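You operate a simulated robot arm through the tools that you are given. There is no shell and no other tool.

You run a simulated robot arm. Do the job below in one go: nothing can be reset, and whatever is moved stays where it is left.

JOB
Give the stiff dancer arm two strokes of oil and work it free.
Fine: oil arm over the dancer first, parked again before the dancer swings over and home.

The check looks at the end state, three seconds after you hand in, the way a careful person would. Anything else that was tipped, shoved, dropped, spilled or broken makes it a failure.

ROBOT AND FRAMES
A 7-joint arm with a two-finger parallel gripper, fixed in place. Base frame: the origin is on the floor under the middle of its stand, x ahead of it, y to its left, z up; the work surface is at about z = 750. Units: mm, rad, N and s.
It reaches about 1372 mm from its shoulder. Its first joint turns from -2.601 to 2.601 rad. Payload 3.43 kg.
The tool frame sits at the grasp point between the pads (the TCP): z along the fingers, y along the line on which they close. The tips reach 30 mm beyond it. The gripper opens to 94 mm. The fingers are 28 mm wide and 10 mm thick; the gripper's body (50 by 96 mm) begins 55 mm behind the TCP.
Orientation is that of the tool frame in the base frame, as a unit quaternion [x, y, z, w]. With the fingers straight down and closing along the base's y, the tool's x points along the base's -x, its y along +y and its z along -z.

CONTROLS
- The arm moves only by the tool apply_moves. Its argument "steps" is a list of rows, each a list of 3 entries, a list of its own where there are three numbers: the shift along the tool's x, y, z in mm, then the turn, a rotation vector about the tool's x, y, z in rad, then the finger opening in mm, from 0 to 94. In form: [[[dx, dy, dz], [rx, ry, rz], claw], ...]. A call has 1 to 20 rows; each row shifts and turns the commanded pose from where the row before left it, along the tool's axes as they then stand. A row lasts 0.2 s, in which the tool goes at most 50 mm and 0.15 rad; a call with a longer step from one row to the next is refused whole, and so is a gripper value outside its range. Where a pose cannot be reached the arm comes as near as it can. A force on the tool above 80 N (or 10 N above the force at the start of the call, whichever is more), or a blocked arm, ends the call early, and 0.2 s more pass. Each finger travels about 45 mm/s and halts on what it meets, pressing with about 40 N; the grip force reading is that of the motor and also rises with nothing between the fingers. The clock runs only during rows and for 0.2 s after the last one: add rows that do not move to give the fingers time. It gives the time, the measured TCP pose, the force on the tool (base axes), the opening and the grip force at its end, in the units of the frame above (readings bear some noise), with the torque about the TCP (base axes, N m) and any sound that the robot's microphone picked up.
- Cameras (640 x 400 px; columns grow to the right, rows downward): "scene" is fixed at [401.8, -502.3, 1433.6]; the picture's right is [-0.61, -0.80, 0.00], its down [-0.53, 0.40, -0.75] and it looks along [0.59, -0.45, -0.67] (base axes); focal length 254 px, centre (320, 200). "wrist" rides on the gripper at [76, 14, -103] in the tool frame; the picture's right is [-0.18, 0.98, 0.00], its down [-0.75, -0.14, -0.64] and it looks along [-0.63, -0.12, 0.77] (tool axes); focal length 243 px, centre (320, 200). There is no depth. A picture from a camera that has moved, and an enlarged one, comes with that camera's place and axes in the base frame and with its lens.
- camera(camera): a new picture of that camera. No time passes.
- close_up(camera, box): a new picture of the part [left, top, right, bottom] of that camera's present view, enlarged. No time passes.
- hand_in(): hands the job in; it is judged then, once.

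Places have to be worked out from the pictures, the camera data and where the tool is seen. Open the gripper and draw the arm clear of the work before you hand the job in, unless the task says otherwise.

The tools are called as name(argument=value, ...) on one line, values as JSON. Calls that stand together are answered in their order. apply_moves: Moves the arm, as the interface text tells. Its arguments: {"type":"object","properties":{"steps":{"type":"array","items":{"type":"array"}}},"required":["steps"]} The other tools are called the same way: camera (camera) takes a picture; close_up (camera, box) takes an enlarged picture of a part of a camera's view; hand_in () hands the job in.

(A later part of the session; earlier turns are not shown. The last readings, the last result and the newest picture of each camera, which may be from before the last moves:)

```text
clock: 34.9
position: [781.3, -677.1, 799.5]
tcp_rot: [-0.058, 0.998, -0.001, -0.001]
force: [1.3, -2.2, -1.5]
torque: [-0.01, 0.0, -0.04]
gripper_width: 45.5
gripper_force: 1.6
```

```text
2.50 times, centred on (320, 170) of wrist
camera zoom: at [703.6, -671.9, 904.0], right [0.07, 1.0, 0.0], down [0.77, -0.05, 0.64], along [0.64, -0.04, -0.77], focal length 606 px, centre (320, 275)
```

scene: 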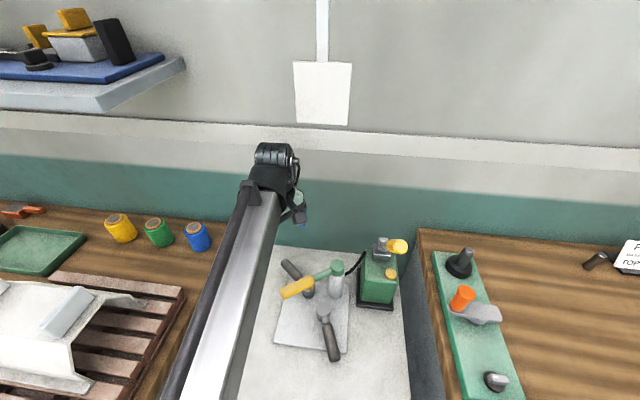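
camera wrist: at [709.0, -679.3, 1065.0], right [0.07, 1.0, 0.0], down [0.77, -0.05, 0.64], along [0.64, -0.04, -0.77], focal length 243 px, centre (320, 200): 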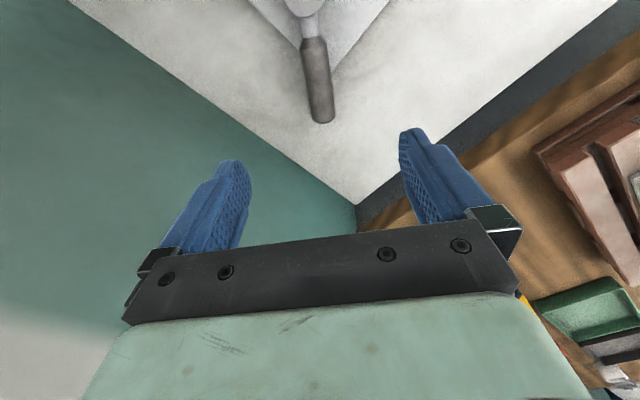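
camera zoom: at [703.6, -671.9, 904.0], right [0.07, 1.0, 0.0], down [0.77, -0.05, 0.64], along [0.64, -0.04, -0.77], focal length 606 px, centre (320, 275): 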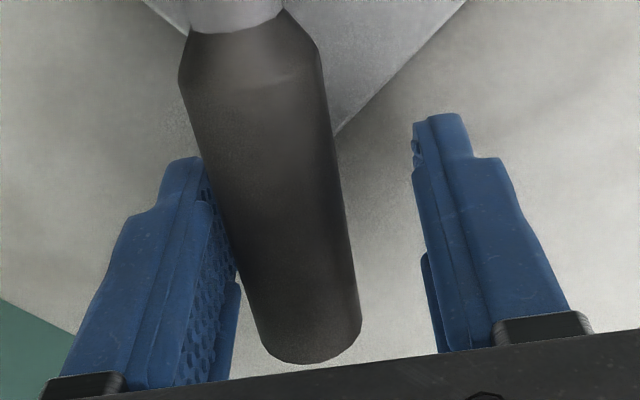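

Contact at about 2.5 N. Another 3 mm, as with dancer 2.

apply_moves(steps=[[[0, 1, 0], [0, 0, 0], 44], [[0, 1, 0], [0, 0, 0], 44], [[0, 1, 0], [0, 0, 0], 44], [[0, 0, 0], [0, 0, 0], 44]])

close_up(camera="wrist", box=[224, 90, 416, 250])

```text
clock: 35.9
position: [781.2, -673.9, 800.0]
tcp_rot: [-0.058, 0.998, 0.001, -0.001]
force: [1.9, -5.7, -1.5]
torque: [0.03, 0.07, 0.04]
gripper_width: 47.6
gripper_force: 2.8
```

```text
2.50 times, centred on (320, 170) of wrist
camera zoom: at [703.3, -668.9, 904.2], right [0.07, 1.0, 0.0], down [0.77, -0.05, 0.64], along [0.64, -0.04, -0.77], focal length 606 px, centre (320, 275)
```

zoom: 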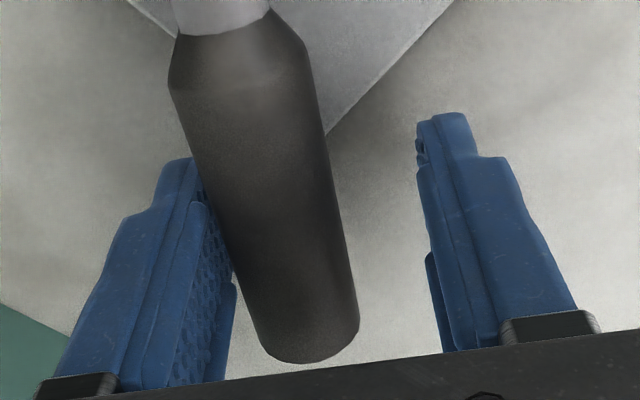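

Nearly identical response so far. I'll do the same hold to see whether it creeps.

apply_moves(steps=[[[0, 0, 0], [0, 0, 0], 44], [[0, 0, 0], [0, 0, 0], 44], [[0, 0, 0], [0, 0, 0], 44], [[0, 0, 0], [0, 0, 0], 44]])

close_up(camera="wrist", box=[224, 90, 416, 250])

```text
clock: 36.9
position: [780.7, -673.2, 799.4]
tcp_rot: [-0.058, 0.998, 0.001, -0.002]
force: [3.0, -5.0, -0.7]
torque: [0.02, 0.04, 0.06]
gripper_width: 46.5
gripper_force: 2.2
```

```text
2.50 times, centred on (320, 170) of wrist
camera zoom: at [703.2, -668.8, 904.2], right [0.07, 1.0, 0.0], down [0.77, -0.05, 0.64], along [0.64, -0.04, -0.77], focal length 606 px, centre (320, 275)
```

zoom: 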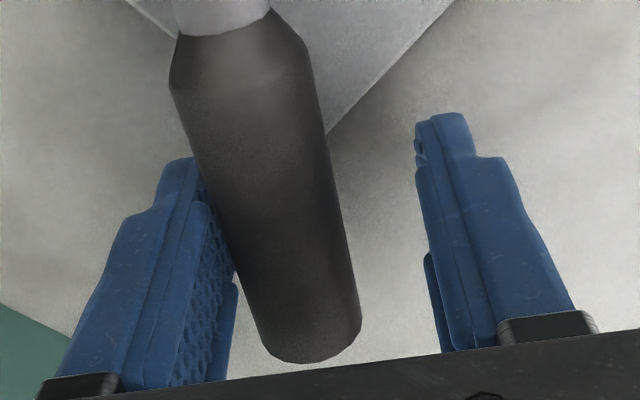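

Dancer 1 creeps in just the same way, so I need more force to tell them apart. I'll push 5 mm further and see whether the force keeps climbing.

apply_moves(steps=[[[0, 2.5, 0], [0, 0, 0], 44], [[0, 2.5, 0], [0, 0, 0], 44]])

close_up(camera="wrist", box=[224, 90, 416, 250])

```text
clock: 37.5
position: [780.6, -668.5, 801.0]
tcp_rot: [-0.058, 0.998, 0.001, -0.001]
force: [4.3, -5.1, -0.5]
torque: [0.02, -0.01, 0.15]
gripper_width: 47.8
gripper_force: 3.1
```

```text
2.50 times, centred on (320, 170) of wrist
camera zoom: at [702.3, -663.8, 904.3], right [0.07, 1.0, 0.0], down [0.77, -0.05, 0.64], along [0.64, -0.04, -0.77], focal length 606 px, centre (320, 275)
```

zoom: 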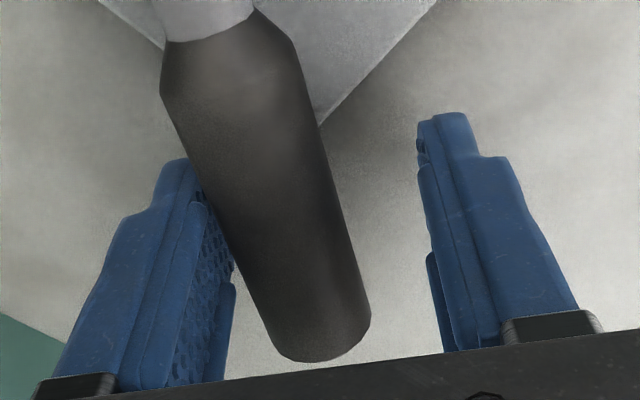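

Dancer 1 followed the 5 mm with the force levelling at about 6 N, so it slides. Now I'll push it back toward its start with the other finger, watching for the home stop.

apply_moves(steps=[[[0, -6, 0], [0, 0, 0], 44], [[0, -6, 0], [0, 0, 0], 44], [[0, -3, 0], [0, 0, 0], 44], [[0, -2.5, 0], [0, 0, 0], 44], [[0, -2.5, 0], [0, 0, 0], 44]])

close_up(camera="wrist", box=[224, 90, 416, 250])

```text
clock: 38.7
position: [782.1, -690.0, 800.1]
tcp_rot: [-0.057, 0.998, 0.001, -0.001]
force: [0.3, 0.9, -0.3]
torque: [0.0, 0.01, 0.0]
gripper_width: 44.7
gripper_force: 0.6
```

```text
2.50 times, centred on (320, 170) of wrist
camera zoom: at [704.6, -684.0, 904.3], right [0.07, 1.0, 0.0], down [0.77, -0.05, 0.64], along [0.64, -0.04, -0.77], focal length 606 px, centre (320, 275)
```

zoom: 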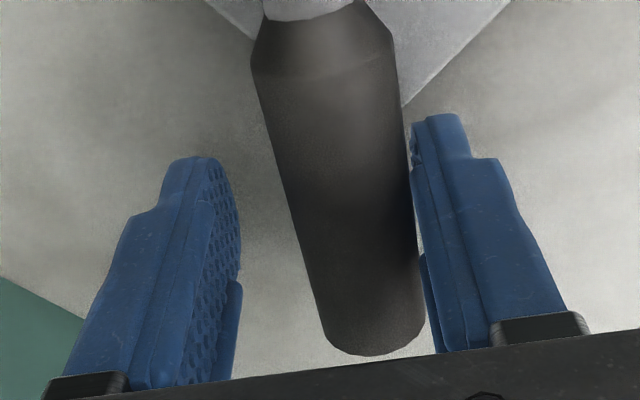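

The handle is partway back with very little force. I'll continue another 2.5 mm and re-read.

apply_moves(steps=[[[0, -1.25, 0], [0, 0, 0], 44], [[0, -1.25, 0], [0, 0, 0], 44]])

close_up(camera="wrist", box=[224, 90, 416, 250])

```text
clock: 39.3
position: [782.9, -691.5, 800.0]
tcp_rot: [-0.058, 0.998, 0.0, -0.001]
force: [-0.1, 2.5, 1.2]
torque: [0.02, 0.01, -0.07]
gripper_width: 45.3
gripper_force: 1.3
```

```text
2.50 times, centred on (320, 170) of wrist
camera zoom: at [704.9, -686.0, 904.2], right [0.07, 1.0, 0.0], down [0.77, -0.05, 0.64], along [0.64, -0.04, -0.77], focal length 606 px, centre (320, 275)
```

zoom: 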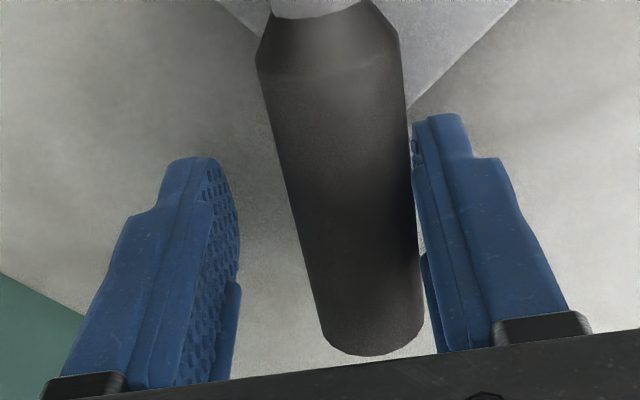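

About 2.5 N and it's moving easily homeward. I'll continue in small steps until it meets its home stop.

apply_moves(steps=[[[0, -1.25, 0], [0, 0, 0], 44], [[0, -1.25, 0], [0, 0, 0], 44], [[0, 0, 0], [0, 0, 0], 44]])

close_up(camera="wrist", box=[224, 90, 416, 250])

```text
clock: 40.1
position: [783.3, -692.4, 799.9]
tcp_rot: [-0.057, 0.998, 0.0, -0.001]
force: [-0.1, 4.8, 0.4]
torque: [-0.02, 0.06, -0.06]
gripper_width: 46.8
gripper_force: 2.6
```

```text
2.50 times, centred on (320, 170) of wrist
camera zoom: at [705.3, -688.0, 904.1], right [0.07, 1.0, 0.0], down [0.77, -0.05, 0.64], along [0.64, -0.04, -0.77], focal length 606 px, centre (320, 275)
```

zoom: 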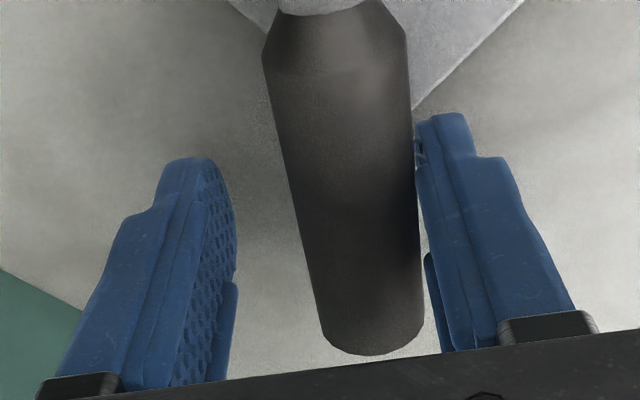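

Dancer 1 is back at its original angle (image match within a pixel). I'll press slightly more to learn whether this is a home stop.

apply_moves(steps=[[[0, -1.25, 0], [0, 0, 0], 44], [[0, -1.25, 0], [0, 0, 0], 44], [[0, 0, 0], [0, 0, 0], 44]])

close_up(camera="wrist", box=[224, 90, 416, 250])

```text
clock: 40.9
position: [783.2, -694.8, 799.8]
tcp_rot: [-0.058, 0.998, 0.001, 0.0]
force: [1.6, 7.7, 0.2]
torque: [-0.03, -0.01, -0.18]
gripper_width: 48.5
gripper_force: 5.0
```

```text
2.50 times, centred on (320, 170) of wrist
camera zoom: at [705.8, -690.3, 904.1], right [0.07, 1.0, 0.0], down [0.77, -0.05, 0.64], along [0.64, -0.04, -0.77], focal length 606 px, centre (320, 275)
```

zoom: 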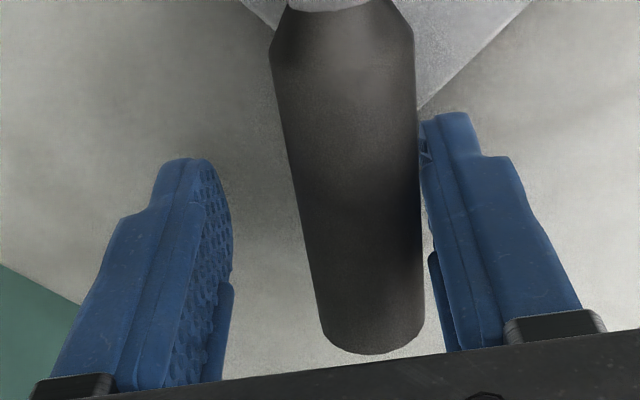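

Force rose to 7.7 N with only about 1° movement. I'll release and lift to see where dancer 1 rests.

apply_moves(steps=[[[0, 4, 0], [0, 0, 0], 46], [[0, 4, 0], [0, 0, 0], 60], [[0, 2, 0], [0, 0, 0], 76], [[0, 0, 0], [0, 0, 0], 90], [[0, 0, -40], [0, 0, 0], 94], [[0, 0, -40], [0, 0, 0], 94], [[0, 0, -40], [0, 0, 0], 94], [[0, 0, -40], [0, 0, 0], 94], [[0, 0, 0], [0, 0, 0], 94]])

camera(camera="wrist")

close_up(camera="scene", box=[240, 220, 400, 370])

```text
clock: 42.9
position: [782.4, -685.5, 960.4]
tcp_rot: [-0.058, 0.998, 0.001, -0.001]
force: [-1.1, -0.3, 0.5]
torque: [-0.02, -0.02, 0.03]
gripper_width: 94.1
gripper_force: 0.0
```

```text
taken
camera wrist: at [704.1, -680.9, 1065.1], right [0.07, 1.0, 0.0], down [0.77, -0.05, 0.64], along [0.64, -0.04, -0.77], focal length 243 px, centre (320, 200)
```

wrist: 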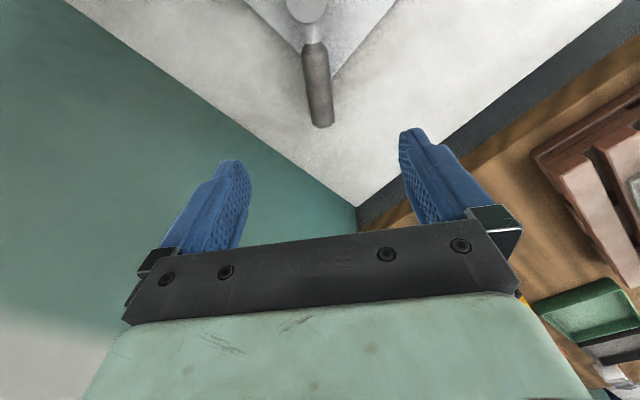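

```text
2.67 times, centred on (320, 295) of scene
camera zoom: at [401.8, -502.3, 1433.6], right [-0.61, -0.8, 0.0], down [-0.53, 0.4, -0.75], along [0.59, -0.45, -0.67], focal length 677 px, centre (320, -53)
```

zoom: 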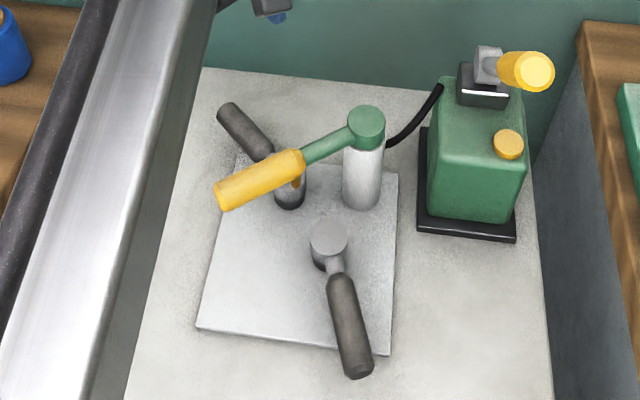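

Both dancers are at home and the oil arm is parked between the hubs. I haven't seen a clear difference, so I'll repeat on dancer 2 with the extra 5 mm push that made dancer 1 slide.

apply_moves(steps=[[[0, 0, 0], [0, 0, 0.143], 94], [[0, 0, 0], [0, 0, 0.143], 94], [[0, 0, 0], [0, 0, 0.143], 94], [[0, 0, 0], [0, 0, 0.143], 94], [[35.6, -11.4, 0], [0, 0, 0], 94], [[35.6, -11.4, 0], [0, 0, 0], 94], [[35.6, -11.4, 0], [0, 0, 0], 94], [[35.6, -11.4, 0], [0, 0, 0], 94], [[35.6, -11.4, 0], [0, 0, 0], 94], [[35.6, -11.4, 0], [0, 0, 0], 94], [[0, 0, 0], [0, 0, 0], 94]])

camera(camera="wrist")

```text
clock: 45.3
position: [559.3, -652.7, 961.7]
tcp_rot: [0.226, 0.974, 0.001, -0.001]
force: [-0.5, -0.1, 0.0]
torque: [-0.01, 0.03, -0.04]
gripper_width: 94.1
gripper_force: 0.0
```

```text
taken
camera wrist: at [496.1, -608.0, 1064.5], right [0.6, 0.8, 0.0], down [0.62, -0.46, 0.64], along [0.51, -0.38, -0.77], focal length 243 px, centre (320, 200)
```

wrist: 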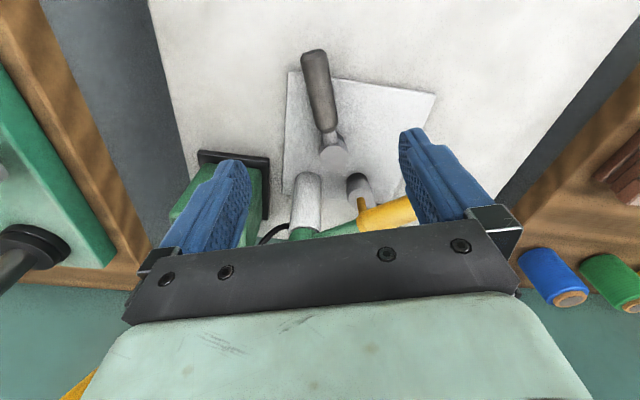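

Clear to descend onto dancer 2's handle again.

apply_moves(steps=[[[0, 0, 32], [0, 0, 0], 94], [[0, 0, 32], [0, 0, 0], 94], [[0, 0, 32], [0, 0, 0], 94], [[0, 0, 32], [0, 0, 0], 94], [[0, 0, 33], [0, 0, 0], 94], [[0, 0, 0], [0, 0, 0], 80], [[0, 0, 0], [0, 0, 0], 64], [[0, 0, 0], [0, 0, 0], 50], [[0, 0, 0], [0, 0, 0], 44], [[0, 2, 0], [0, 0, 0], 44], [[0, 2, 0], [0, 0, 0], 44], [[0, 2, 0], [0, 0, 0], 44], [[0, 2, 0], [0, 0, 0], 44], [[0, 0, 0], [0, 0, 0], 44]])

close_up(camera="wrist", box=[224, 90, 416, 250])

```text
clock: 48.3
position: [563.0, -647.5, 800.5]
tcp_rot: [0.226, 0.974, 0.0, 0.0]
force: [-0.9, -2.5, 0.6]
torque: [-0.01, 0.0, 0.05]
gripper_width: 45.6
gripper_force: 1.2
```

```text
2.50 times, centred on (320, 170) of wrist
camera zoom: at [500.9, -600.4, 903.7], right [0.6, 0.8, 0.0], down [0.62, -0.46, 0.64], along [0.51, -0.38, -0.77], focal length 606 px, centre (320, 275)
```

zoom: 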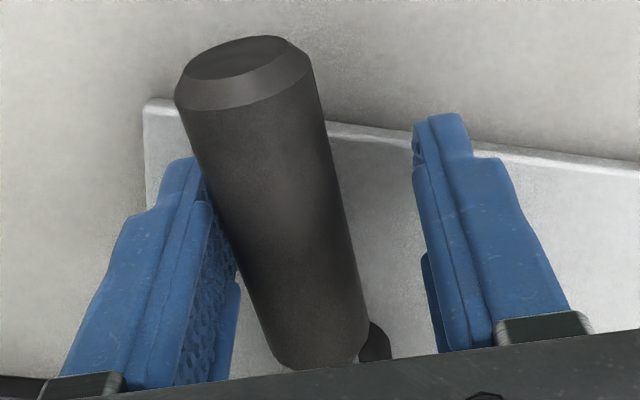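

Contact at about 2.6 N. Now a continuous 8 mm push at 2 mm per row, to compare with dancer 1.

apply_moves(steps=[[[0, 2.5, 0], [0, 0, 0], 44], [[0, 2.5, 0], [0, 0, 0], 44], [[0, 2.5, 0], [0, 0, 0], 44]])

close_up(camera="wrist", box=[224, 90, 416, 250])

```text
clock: 49.1
position: [565.7, -639.8, 799.9]
tcp_rot: [0.227, 0.974, 0.0, 0.0]
force: [-6.4, -4.2, -0.6]
torque: [-0.06, 0.01, -0.16]
gripper_width: 47.8
gripper_force: 3.1
```

```text
2.50 times, centred on (320, 170) of wrist
camera zoom: at [504.1, -593.3, 903.8], right [0.6, 0.8, 0.0], down [0.62, -0.46, 0.64], along [0.51, -0.38, -0.77], focal length 606 px, centre (320, 275)
```

zoom: 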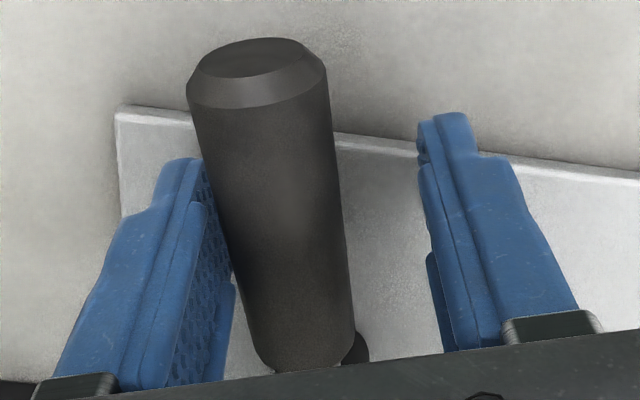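

Dancer 2 also follows at about 7 N, the same as dancer 1 near home. The difference may only show over a longer or faster travel, so I'll push dancer 2 another 20 mm at a brisker pace and watch force and sound.

apply_moves(steps=[[[0, 5, 0], [0, 0, 0.05], 44], [[0, 5, 0], [0, 0, 0.05], 44], [[0, 5, 0], [0, 0, 0.05], 44], [[0, 5, 0], [0, 0, 0.05], 44]])

close_up(camera="wrist", box=[224, 90, 416, 250])

```text
clock: 50.1
position: [575.7, -621.8, 799.7]
tcp_rot: [0.322, 0.947, 0.001, -0.001]
force: [-1.1, -3.6, -0.1]
torque: [-0.02, -0.01, 0.01]
gripper_width: 46.6
gripper_force: 1.5
```

```text
2.50 times, centred on (320, 170) of wrist
camera zoom: at [524.8, -564.7, 903.4], right [0.75, 0.67, 0.0], down [0.51, -0.57, 0.64], along [0.43, -0.48, -0.77], focal length 606 px, centre (320, 275)
```

zoom: 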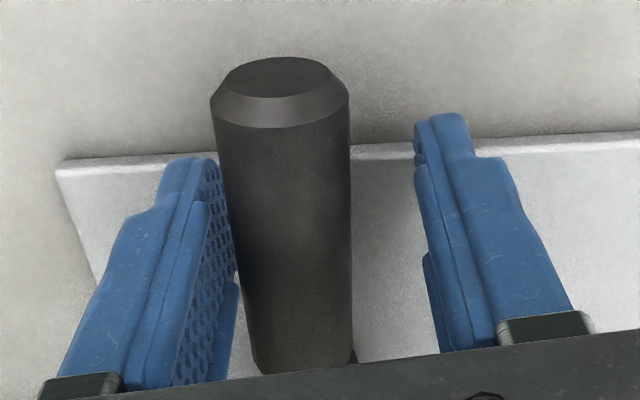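

Dancer 2 followed 20 mm at 25 mm/s with only 3.7 N: it swings freely and is not the stiff one. I'll push it back home with the opposite finger, easing off near the home position.

apply_moves(steps=[[[0, -5, 0], [0, 0, -0.05], 44], [[0, -5, 0], [0, 0, -0.05], 44], [[0, -5, 0], [0, 0, -0.05], 44], [[0, -5, 0], [0, 0, -0.05], 44], [[0, -5, 0], [0, 0, 0], 44], [[0, -4, 0], [0, 0, 0], 44]])

close_up(camera="wrist", box=[224, 90, 416, 250])

```text
clock: 51.5
position: [561.8, -646.3, 800.7]
tcp_rot: [0.226, 0.974, 0.0, -0.001]
force: [0.6, 3.5, 1.2]
torque: [0.03, -0.02, -0.04]
gripper_width: 46.1
gripper_force: 1.4
```

```text
2.50 times, centred on (320, 170) of wrist
camera zoom: at [499.7, -600.9, 903.9], right [0.6, 0.8, 0.0], down [0.62, -0.46, 0.64], along [0.51, -0.38, -0.77], focal length 606 px, centre (320, 275)
```

zoom: 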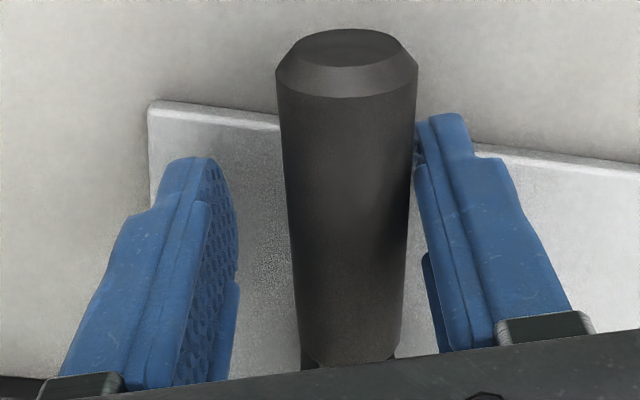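

Still moving freely at about 3.4 N. It needs about 16 mm more to reach home, so 12 mm now, then fine steps.

apply_moves(steps=[[[0, -4, 0], [0, 0, 0], 44], [[0, -4, 0], [0, 0, 0], 44], [[0, -4, 0], [0, 0, 0], 44], [[0, 0, 0], [0, 0, 0], 44]])

close_up(camera="wrist", box=[224, 90, 416, 250])

```text
clock: 52.5
position: [557.6, -658.1, 799.3]
tcp_rot: [0.225, 0.974, 0.0, -0.001]
force: [0.2, 1.3, -0.1]
torque: [-0.05, 0.01, -0.01]
gripper_width: 44.1
gripper_force: 0.4
```

```text
2.50 times, centred on (320, 170) of wrist
camera zoom: at [494.4, -611.8, 903.9], right [0.6, 0.8, 0.0], down [0.62, -0.46, 0.64], along [0.51, -0.38, -0.77], focal length 606 px, centre (320, 275)
```

zoom: 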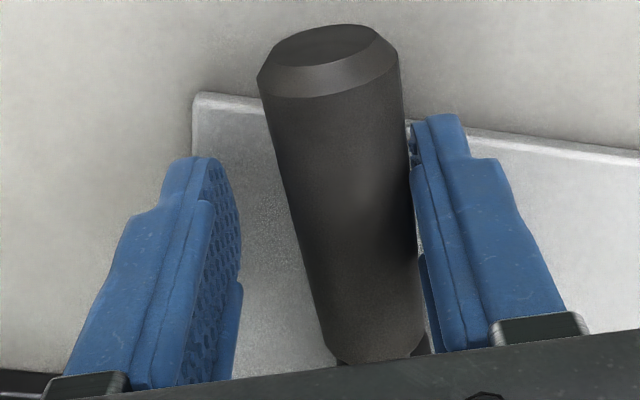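

About 1.5° short of its original angle. A couple of millimetres more.

apply_moves(steps=[[[0, -1.5, 0], [0, 0, 0], 44], [[0, -1.5, 0], [0, 0, 0], 44], [[0, 0, 0], [0, 0, 0], 44], [[0, 0, 0], [0, 0, 0], 44]])

close_up(camera="wrist", box=[224, 90, 416, 250])

```text
clock: 53.5
position: [555.9, -659.9, 800.4]
tcp_rot: [0.226, 0.974, 0.0, 0.0]
force: [1.0, 4.6, 2.3]
torque: [0.05, -0.05, 0.09]
gripper_width: 46.8
gripper_force: 2.4
```

```text
2.50 times, centred on (320, 170) of wrist
camera zoom: at [493.0, -614.1, 903.9], right [0.6, 0.8, 0.0], down [0.62, -0.46, 0.64], along [0.51, -0.38, -0.77], focal length 606 px, centre (320, 275)
```

zoom: 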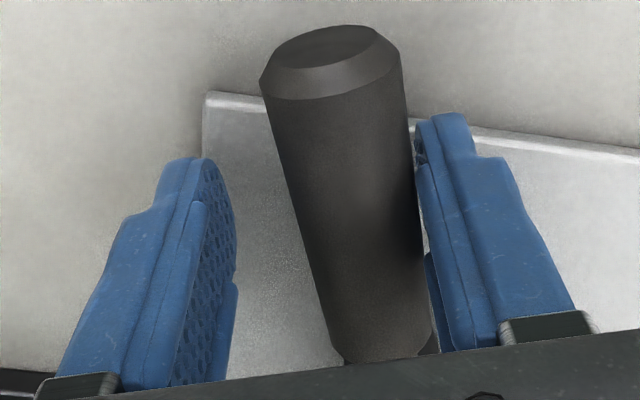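

Dancer 2 is within about 0.3° of its original place. I'll give it one last millimetre of nudge, then release, lift and move back to dancer 1.

apply_moves(steps=[[[0, -1, 0], [0, 0, 0], 44], [[0, 0, 0], [0, 0, 0], 44], [[0, 4, 0], [0, 0, 0], 46], [[0, 4, 0], [0, 0, 0], 60], [[0, 2, 0], [0, 0, 0], 76], [[0, 0, 0], [0, 0, 0], 90], [[0, 0, -40], [0, 0, 0], 94], [[0, 0, -40], [0, 0, 0], 94], [[0, 0, -40], [0, 0, 0], 94], [[0, 0, -40], [0, 0, 0], 94], [[0, 0, 0], [0, 0, 0], 94]])

camera(camera="wrist")

camera(camera="scene")

```text
clock: 55.9
position: [558.8, -651.9, 960.0]
tcp_rot: [0.225, 0.974, 0.0, 0.0]
force: [-0.1, 0.4, 0.2]
torque: [-0.02, -0.03, 0.01]
gripper_width: 93.9
gripper_force: 0.0
```

```text
taken
camera wrist: at [497.0, -606.9, 1064.3], right [0.6, 0.8, 0.0], down [0.62, -0.46, 0.64], along [0.51, -0.38, -0.77], focal length 243 px, centre (320, 200)
```

wrist: 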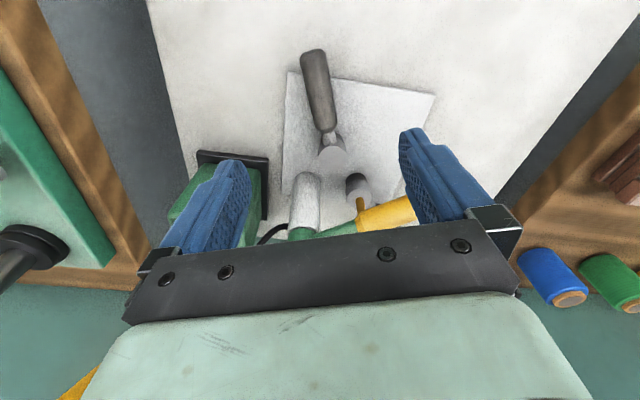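

```text
taken
```

scene: 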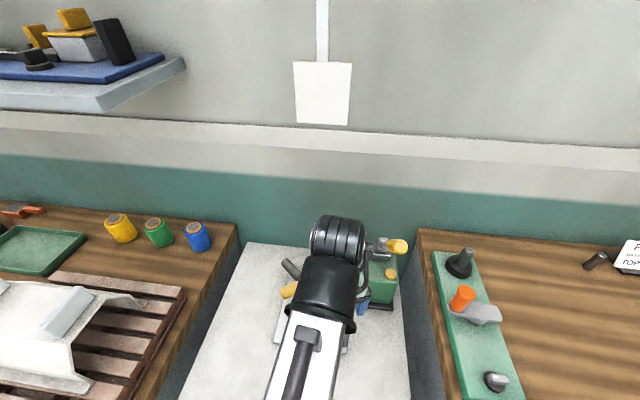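

Dancer 2 looks unchanged from before. To confirm by contrast, I'll give dancer 1 the same longer push and watch for the higher resistance.

apply_moves(steps=[[[-36, 11.4, 0], [0, 0, 0], 94], [[-36, 11.4, 0], [0, 0, 0], 94], [[-36, 11.4, 0], [0, 0, 0], 94], [[-36, 11.4, 0], [0, 0, 0], 94], [[-36, 11.4, 0], [0, 0, 0], 94], [[-36, 11.4, 0], [0, 0, 0], 94], [[0, 0, 0], [0, 0, -0.143], 94], [[0, 0, 0], [0, 0, -0.143], 94], [[0, 0, 0], [0, 0, -0.143], 94], [[0, 0, 0], [0, 0, -0.143], 94], [[0, 0, 32], [0, 0, 0], 94], [[0, 0, 32], [0, 0, 0], 94], [[0, 0, 32], [0, 0, 0], 94], [[0, 0, 32], [0, 0, 0], 94], [[0, 0, 32], [0, 0, 0], 94], [[0, 0, 0], [0, 0, 0], 80], [[0, 0, 0], [0, 0, 0], 64], [[0, 0, 0], [0, 0, 0], 50], [[0, 0, 0], [0, 0, 0], 44], [[0, 0, 0], [0, 0, 0], 44]])

close_up(camera="wrist", box=[224, 90, 416, 250])

```text
clock: 60.1
position: [783.9, -685.9, 798.5]
tcp_rot: [-0.057, 0.998, 0.001, 0.0]
force: [-0.3, -0.8, -0.2]
torque: [0.02, 0.01, -0.01]
gripper_width: 44.1
gripper_force: 0.2
```

```text
2.50 times, centred on (320, 170) of wrist
camera zoom: at [705.9, -681.7, 903.0], right [0.07, 1.0, 0.0], down [0.77, -0.05, 0.64], along [0.64, -0.04, -0.77], focal length 606 px, centre (320, 275)
```

zoom: 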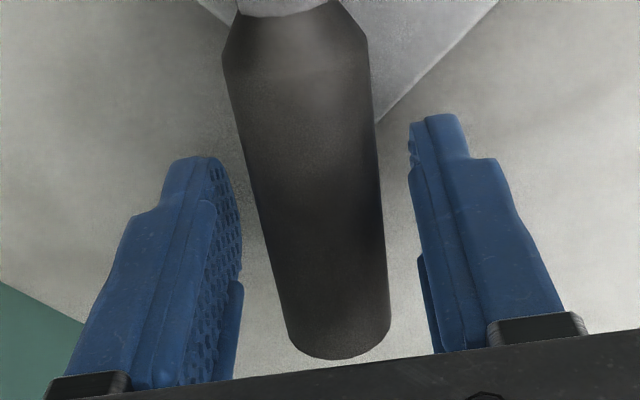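

Dancer 1 now rests roughly 1.5° from its start. I'll do the matching push: approach contact, then 7.5 mm.

apply_moves(steps=[[[0, 3, 0], [0, 0, 0], 44], [[0, 3, 0], [0, 0, 0], 44], [[0, 2.5, 0], [0, 0, 0], 44], [[0, 2.5, 0], [0, 0, 0], 44], [[0, 2.5, 0], [0, 0, 0], 44]])

close_up(camera="wrist", box=[224, 90, 416, 250])

```text
clock: 61.3
position: [783.4, -673.1, 799.0]
tcp_rot: [-0.057, 0.998, 0.0, -0.001]
force: [3.6, -6.4, 0.3]
torque: [0.0, -0.04, 0.06]
gripper_width: 48.1
gripper_force: 3.6
```

```text
2.50 times, centred on (320, 170) of wrist
camera zoom: at [704.7, -668.2, 902.8], right [0.07, 1.0, 0.0], down [0.77, -0.05, 0.64], along [0.64, -0.04, -0.77], focal length 606 px, centre (320, 275)
```

zoom: 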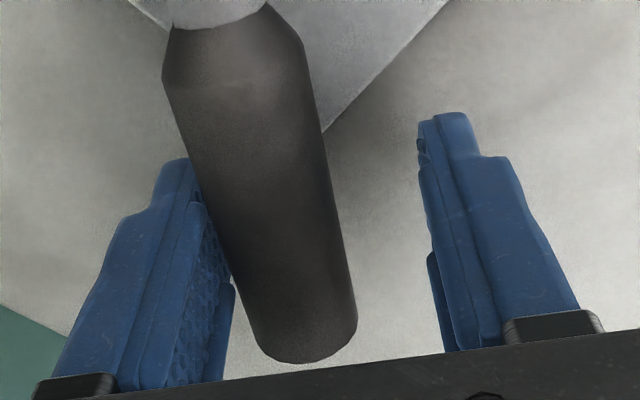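

About 7 N at this stage, as with dancer 2 at the same point. Now two faster 5 mm steps to see whether it stays stiff or frees up.

apply_moves(steps=[[[0, 5, 0], [0, 0, -0.05], 44], [[0, 5, 0], [0, 0, -0.05], 44]])

close_up(camera="wrist", box=[224, 90, 416, 250])

```text
clock: 61.9
position: [779.2, -663.4, 798.0]
tcp_rot: [-0.108, 0.994, 0.001, -0.001]
force: [0.6, -4.3, -0.4]
torque: [0.0, -0.05, 0.01]
gripper_width: 46.6
gripper_force: 2.1
```

```text
2.50 times, centred on (320, 170) of wrist
camera zoom: at [702.4, -665.4, 902.9], right [-0.03, 1.0, 0.0], down [0.77, 0.02, 0.64], along [0.64, 0.02, -0.77], focal length 606 px, centre (320, 275)
```

zoom: 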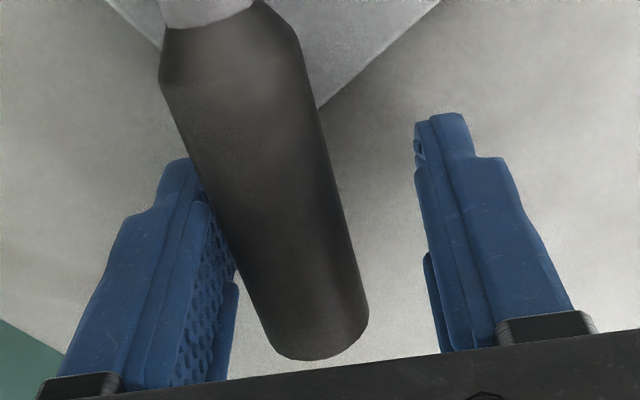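

Dancer 1 also eases to about 4 N once past its home detent, so neither is clearly stiff near home. I'll follow dancer 1 a bit further, to match the ~18° that dancer 2 travelled.

apply_moves(steps=[[[0, 5, 0], [0, 0, -0.05], 44], [[0, 5, 0], [0, 0, -0.05], 44], [[0, 5, 0], [0, 0, -0.05], 44], [[0, 5, 0], [0, 0, -0.05], 44]])

close_up(camera="wrist", box=[224, 90, 416, 250])

```text
clock: 62.9
position: [775.5, -642.7, 798.8]
tcp_rot: [-0.207, 0.978, 0.001, 0.0]
force: [0.2, -3.7, 0.3]
torque: [0.0, 0.0, 0.02]
gripper_width: 45.9
gripper_force: 1.9
```

```text
2.50 times, centred on (320, 170) of wrist
camera zoom: at [699.3, -661.9, 903.5], right [-0.23, 0.97, 0.0], down [0.75, 0.18, 0.64], along [0.62, 0.15, -0.77], focal length 606 px, centre (320, 275)
```

zoom: 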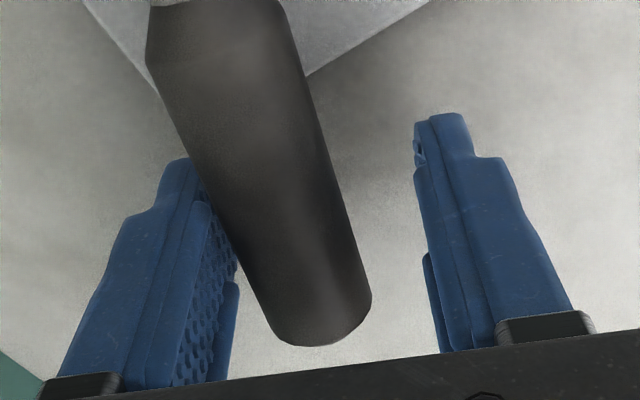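

Identical behaviour again at about 3.7 N. Another possible cue is whether a dancer returns by itself, so I'll back the finger off 6 mm and wait to see if dancer 1 moves on its own.

apply_moves(steps=[[[0, -6, 0], [0, 0, 0], 44], [[0, 0, 0], [0, 0, 0], 44], [[0, 0, 0], [0, 0, 0], 44], [[0, 0, 0], [0, 0, 0], 44], [[0, 0, 0], [0, 0, 0], 44], [[0, 0, 0], [0, 0, 0], 44]])

close_up(camera="wrist", box=[224, 90, 416, 250])

close_up(camera="scene", box=[240, 220, 400, 370])

```text
clock: 64.3
position: [778.3, -649.2, 799.8]
tcp_rot: [-0.206, 0.979, 0.001, 0.0]
force: [-0.7, -0.5, 0.3]
torque: [-0.04, 0.01, -0.01]
gripper_width: 44.0
gripper_force: 0.0
```

```text
2.50 times, centred on (320, 170) of wrist
camera zoom: at [701.7, -667.5, 903.4], right [-0.23, 0.97, 0.0], down [0.75, 0.17, 0.64], along [0.62, 0.15, -0.77], focal length 606 px, centre (320, 275)
```

zoom: 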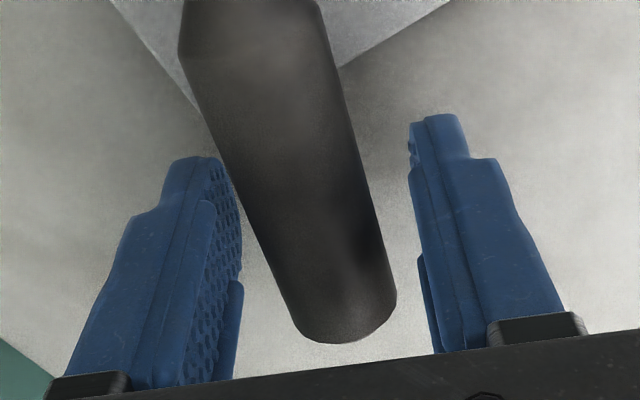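

```text
2.67 times, centred on (320, 295) of scene
camera zoom: at [401.8, -502.3, 1433.6], right [-0.61, -0.8, 0.0], down [-0.53, 0.4, -0.75], along [0.59, -0.45, -0.67], focal length 677 px, centre (320, -53)
```

zoom: 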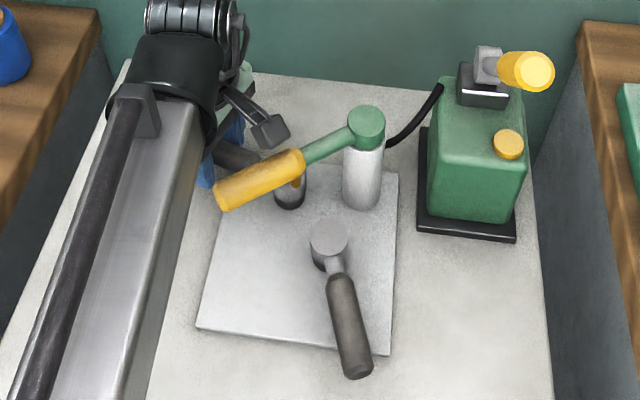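

It stays put (no spring). To sweep dancer 1 further I must move the oil arm clear, so I'll lift off and go over to the oil arm grip (now at about 80°, mid ≈(679,-645)).

apply_moves(steps=[[[0, 0, 0], [0, 0, 0], 62], [[0, 0, 0], [0, 0, 0], 80], [[0, 0, -40], [0, 0, 0], 94], [[0, 0, -40], [0, 0, 0], 94], [[0, 0, -40], [0, 0, 0], 94], [[0, 0, -40], [0, 0, 0], 94], [[29.6, 14.7, 0], [0, 0, 0], 94], [[29.6, 14.7, 0], [0, 0, 0], 94], [[29.6, 14.7, 0], [0, 0, 0], 94], [[0, 0, 0], [0, 0, -0.14], 94], [[0, 0, 0], [0, 0, -0.14], 94], [[0, 0, 0], [0, 0, -0.14], 94], [[0, 0, 0], [0, 0, -0.14], 94], [[0, 0, 0], [0, 0, -0.14], 94], [[0, 0, 0], [0, 0, -0.14], 94], [[0, 0, 0], [0, 0, -0.14], 94], [[0, 0, 0], [0, 0, 0], 94]])

camera(camera="wrist")

close_up(camera="scene", box=[240, 220, 400, 370])

```text
clock: 67.9
position: [678.2, -645.1, 959.2]
tcp_rot: [-0.642, 0.766, 0.001, 0.0]
force: [-0.5, -0.2, 0.5]
torque: [0.01, 0.0, -0.04]
gripper_width: 94.1
gripper_force: 0.1
```

```text
taken
camera wrist: at [650.8, -717.7, 1063.3], right [-0.94, 0.35, 0.0], down [0.27, 0.72, 0.64], along [0.22, 0.6, -0.77], focal length 243 px, centre (320, 200)
```

wrist: 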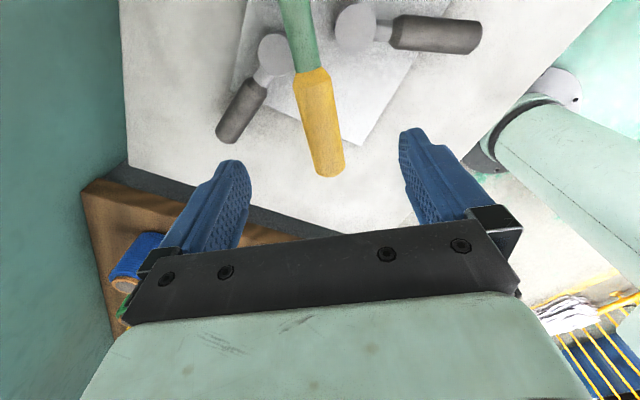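

```text
2.67 times, centred on (320, 295) of scene
camera zoom: at [401.8, -502.3, 1433.6], right [-0.61, -0.8, 0.0], down [-0.53, 0.4, -0.75], along [0.59, -0.45, -0.67], focal length 677 px, centre (320, -53)
```

zoom: 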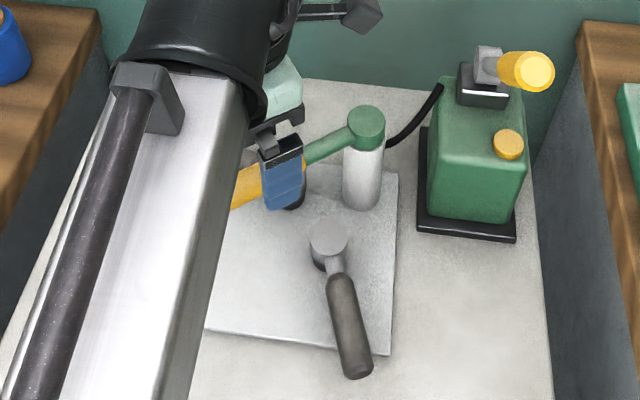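

This view shows both dancers side by side. I'll zoom in for any visual cue before continuing.

close_up(camera="wrist", box=[210, 0, 300, 150])

close_up(camera="wrist", box=[310, 0, 490, 80])

close_up(camera="scene", box=[300, 280, 360, 370])

```text
2.67 times, centred on (255, 75) of wrist
camera zoom: at [650.8, -717.7, 1063.3], right [-0.94, 0.35, 0.0], down [0.27, 0.72, 0.64], along [0.22, 0.6, -0.77], focal length 647 px, centre (493, 533)
```

zoom: 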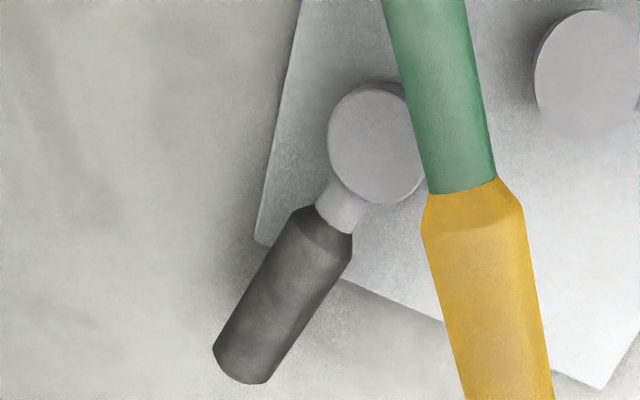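

```text
3.56 times, centred on (400, 40) of wrist
camera zoom: at [650.8, -717.7, 1063.3], right [-0.94, 0.35, 0.0], down [0.27, 0.72, 0.64], along [0.22, 0.6, -0.77], focal length 863 px, centre (36, 769)
```

zoom: 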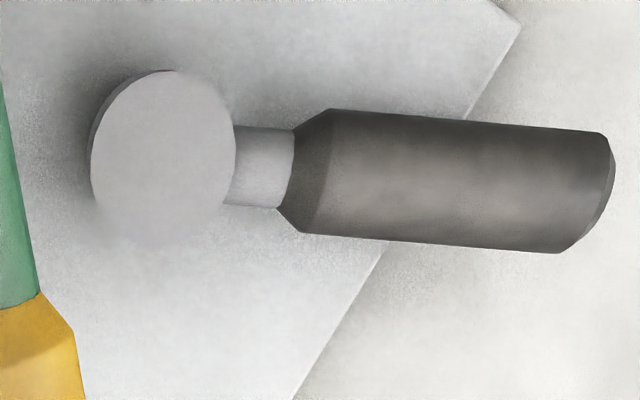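

```text
4.44 times, centred on (330, 325) of scene
camera zoom: at [401.8, -502.3, 1433.6], right [-0.61, -0.8, 0.0], down [-0.53, 0.4, -0.75], along [0.59, -0.45, -0.67], focal length 1129 px, centre (276, -356)
```

zoom: 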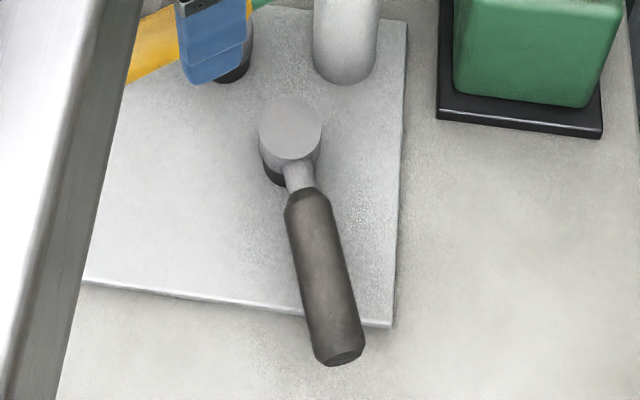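

No visual difference, so feel it must be. I'll descend onto the oil grip and swing it on to hub 2 (about 114°), which leaves room for testing dancer 1 further.

apply_moves(steps=[[[0, 0, 27], [0, 0, 0], 94], [[0, 0, 27], [0, 0, 0], 94], [[0, 0, 26], [0, 0, 0], 94], [[0, 0, 0], [0, 0, 0], 80], [[0, 0, 0], [0, 0, 0], 66], [[0, 0, 0], [0, 0, 0], 54], [[0, 0, 0], [0, 0, 0], 48], [[0, 0, 0], [0, 0, 0], 48], [[0.55, 11.07, 0], [0, 0, -0.064], 48], [[0.94, 11.04, 0], [0, 0, -0.064], 48], [[1.32, 11.0, 0], [0, 0, -0.064], 48], [[1.7, 10.95, 0], [0, 0, -0.064], 48], [[2.09, 10.88, 0], [0, 0, -0.064], 48], [[2.47, 10.8, 0], [0, 0, -0.064], 48], [[2.84, 10.71, 0], [0, 0, -0.064], 48], [[0, 0, 0], [0, 0, 0], 48]])

camera(camera="wrist")

close_up(camera="scene", box=[240, 220, 400, 370])

```text
clock: 71.3
position: [603.6, -657.8, 879.0]
tcp_rot: [0.797, -0.604, -0.001, 0.0]
force: [2.8, 1.5, -0.4]
torque: [-0.09, -0.03, 0.05]
gripper_width: 50.0
gripper_force: 2.1
```

```text
taken
camera wrist: at [609.7, -734.9, 983.4], right [-1.0, -0.09, 0.0], down [-0.07, 0.76, 0.64], along [-0.06, 0.64, -0.77], focal length 243 px, centre (320, 200)
```

wrist: 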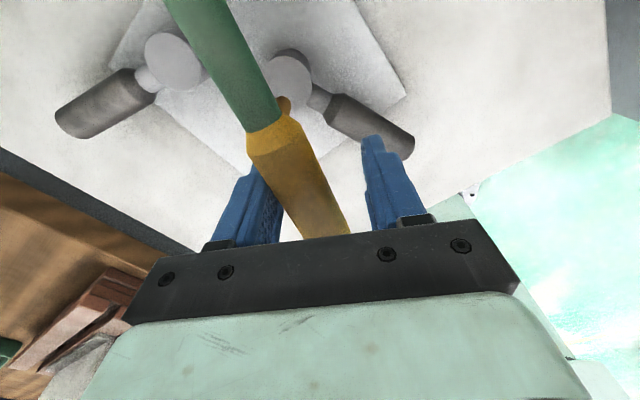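

```text
2.67 times, centred on (320, 295) of scene
camera zoom: at [401.8, -502.3, 1433.6], right [-0.61, -0.8, 0.0], down [-0.53, 0.4, -0.75], along [0.59, -0.45, -0.67], focal length 677 px, centre (320, -53)
```

zoom: 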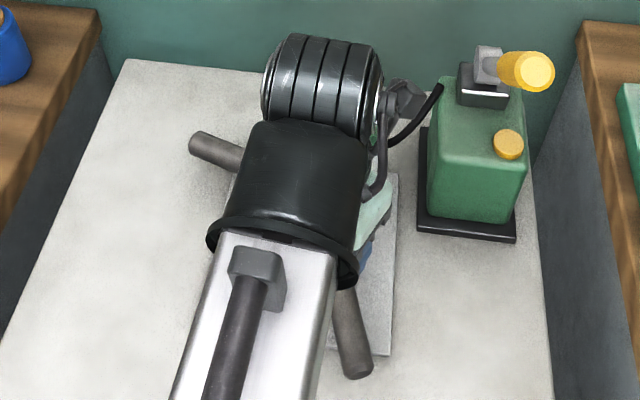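

By triangulation the nozzle tip (626,-688) is right over hub 2 (about (627–630,-688)). I'll release it there, lift, and return to dancer 1 (handle now at about 31°) to sweep it further for the stiffness check.

apply_moves(steps=[[[0, -1, 0], [0, 0, 0], 60], [[0, 0, 0], [0, 0, 0], 78], [[0, 0, 0], [0, 0, 0], 94], [[0, 0, -40], [0, 0, 0], 94], [[0, 0, -40], [0, 0, 0], 94], [[0, 0, 0], [0, 0, 0.1304], 94], [[0, 0, 0], [0, 0, 0.1304], 94], [[0, 0, 0], [0, 0, 0.1304], 94], [[0, 0, 0], [0, 0, 0.1304], 94], [[0, 0, 0], [0, 0, 0.1304], 94], [[0, 0, 0], [0, 0, 0.1304], 94], [[0, 0, 0], [0, 0, 0.1304], 94], [[0, 0, 0], [0, 0, 0.1304], 94], [[0, 0, 0], [0, 0, 0.1304], 94], [[0, 0, 0], [0, 0, 0.1304], 94], [[0, 0, 0], [0, 0, 0], 94]])

camera(camera="wrist")

close_up(camera="scene", box=[240, 220, 400, 370])

```text
clock: 74.7
position: [604.4, -657.1, 959.4]
tcp_rot: [-0.266, 0.964, 0.002, 0.001]
force: [0.2, -0.4, -0.6]
torque: [-0.03, -0.02, 0.01]
gripper_width: 94.0
gripper_force: 0.1
```

```text
taken
camera wrist: at [531.4, -684.5, 1063.4], right [-0.35, 0.94, 0.0], down [0.72, 0.26, 0.64], along [0.6, 0.22, -0.77], focal length 243 px, centre (320, 200)
```

wrist: 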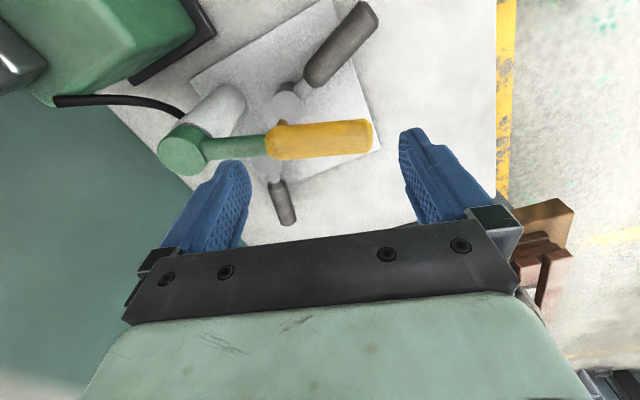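

```text
2.67 times, centred on (320, 295) of scene
camera zoom: at [401.8, -502.3, 1433.6], right [-0.61, -0.8, 0.0], down [-0.53, 0.4, -0.75], along [0.59, -0.45, -0.67], focal length 677 px, centre (320, -53)
```

zoom: 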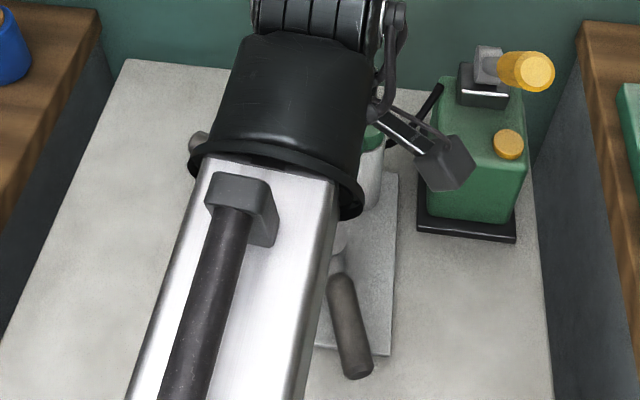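

Now over to dancer 1's handle at about 31°, descending and caging it.

apply_moves(steps=[[[-37.1, -21, 0], [0, 0, 0], 94], [[-37.1, -21, 0], [0, 0, 0], 94], [[-37.1, -21, 0], [0, 0, 0], 94], [[-37.1, -21, 0], [0, 0, 0], 94], [[0, 0, 32], [0, 0, 0], 94], [[0, 0, 32], [0, 0, 0], 94], [[0, 0, 32], [0, 0, 0], 94], [[0, 0, 32], [0, 0, 0], 94], [[0, 0, 31], [0, 0, 0], 94], [[0, 0, 0], [0, 0, 0], 80], [[0, 0, 0], [0, 0, 0], 64], [[0, 0, 0], [0, 0, 0], 50], [[0, 0, 0], [0, 0, 0], 44], [[0, 0, 0], [0, 0, 0], 44]])

camera(camera="wrist")

```text
clock: 77.7
position: [774.8, -653.0, 799.1]
tcp_rot: [-0.266, 0.964, 0.001, 0.0]
force: [-1.1, 0.2, 0.2]
torque: [0.02, 0.03, 0.0]
gripper_width: 44.0
gripper_force: 0.0
```

```text
taken
camera wrist: at [702.0, -680.6, 903.5], right [-0.35, 0.94, 0.0], down [0.72, 0.27, 0.64], along [0.6, 0.22, -0.77], focal length 243 px, centre (320, 200)
```

wrist: 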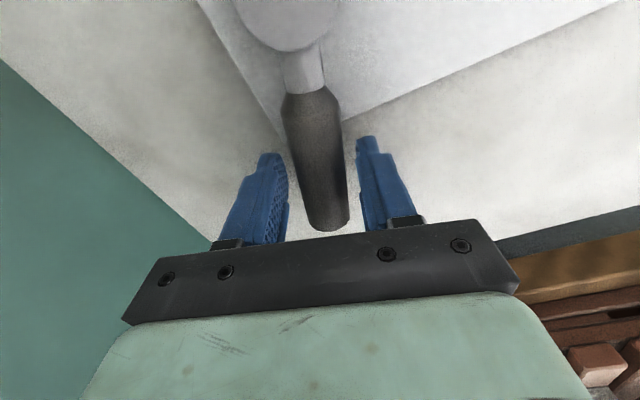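

Centred. Sweeping dancer 1 counter-clockwise another ~25° about its hub.

apply_moves(steps=[[[0.26, 6.4, 0], [0, 0, -0.08], 44], [[0.26, 6.4, 0], [0, 0, -0.08], 44], [[0.26, 6.4, 0], [0, 0, -0.08], 44], [[0.26, 6.4, 0], [0, 0, -0.08], 44], [[0.26, 6.4, 0], [0, 0, -0.08], 44], [[0.26, 6.4, 0], [0, 0, -0.08], 44]])

camera(camera="wrist")

```text
clock: 79.1
position: [747.9, -625.6, 800.4]
tcp_rot: [-0.489, 0.872, 0.001, -0.001]
force: [3.3, -0.3, -0.8]
torque: [0.02, 0.03, -0.02]
gripper_width: 46.0
gripper_force: 1.3
```

```text
taken
camera wrist: at [695.4, -683.6, 904.4], right [-0.74, 0.67, 0.0], down [0.52, 0.57, 0.64], along [0.43, 0.48, -0.77], focal length 243 px, centre (320, 200)
```

wrist: 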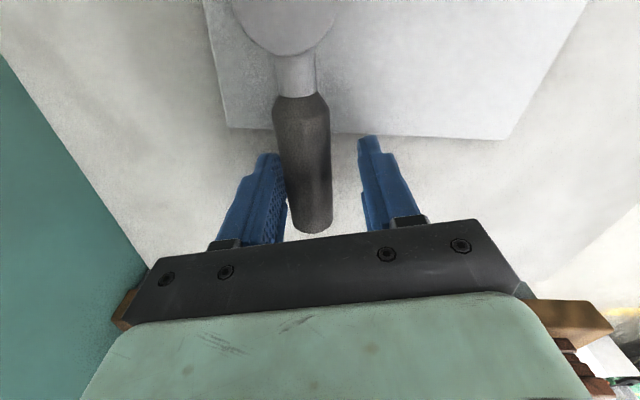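

Still only about 3.3 N at 53°. I'll continue to about 90°.

apply_moves(steps=[[[0.26, 6.4, 0], [0, 0, -0.08], 44], [[0.26, 6.4, 0], [0, 0, -0.08], 44], [[0.26, 6.4, 0], [0, 0, -0.08], 44], [[0.26, 6.4, 0], [0, 0, -0.08], 44], [[0.26, 6.4, 0], [0, 0, -0.08], 44], [[0.26, 6.4, 0], [0, 0, -0.08], 44], [[0.26, 6.4, 0], [0, 0, -0.08], 44]])

camera(camera="wrist")

```text
clock: 80.7
position: [705.1, -613.5, 802.2]
tcp_rot: [0.711, -0.704, -0.001, 0.0]
force: [2.2, 0.6, 0.5]
torque: [0.0, -0.02, 0.0]
gripper_width: 45.3
gripper_force: 1.1
```

```text
taken
camera wrist: at [690.5, -691.1, 904.5], right [-0.98, 0.17, 0.0], down [0.13, 0.75, 0.64], along [0.11, 0.63, -0.77], focal length 243 px, centre (320, 200)
```

wrist: 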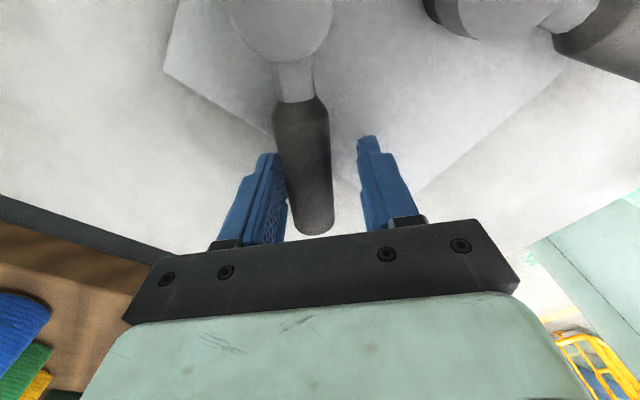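

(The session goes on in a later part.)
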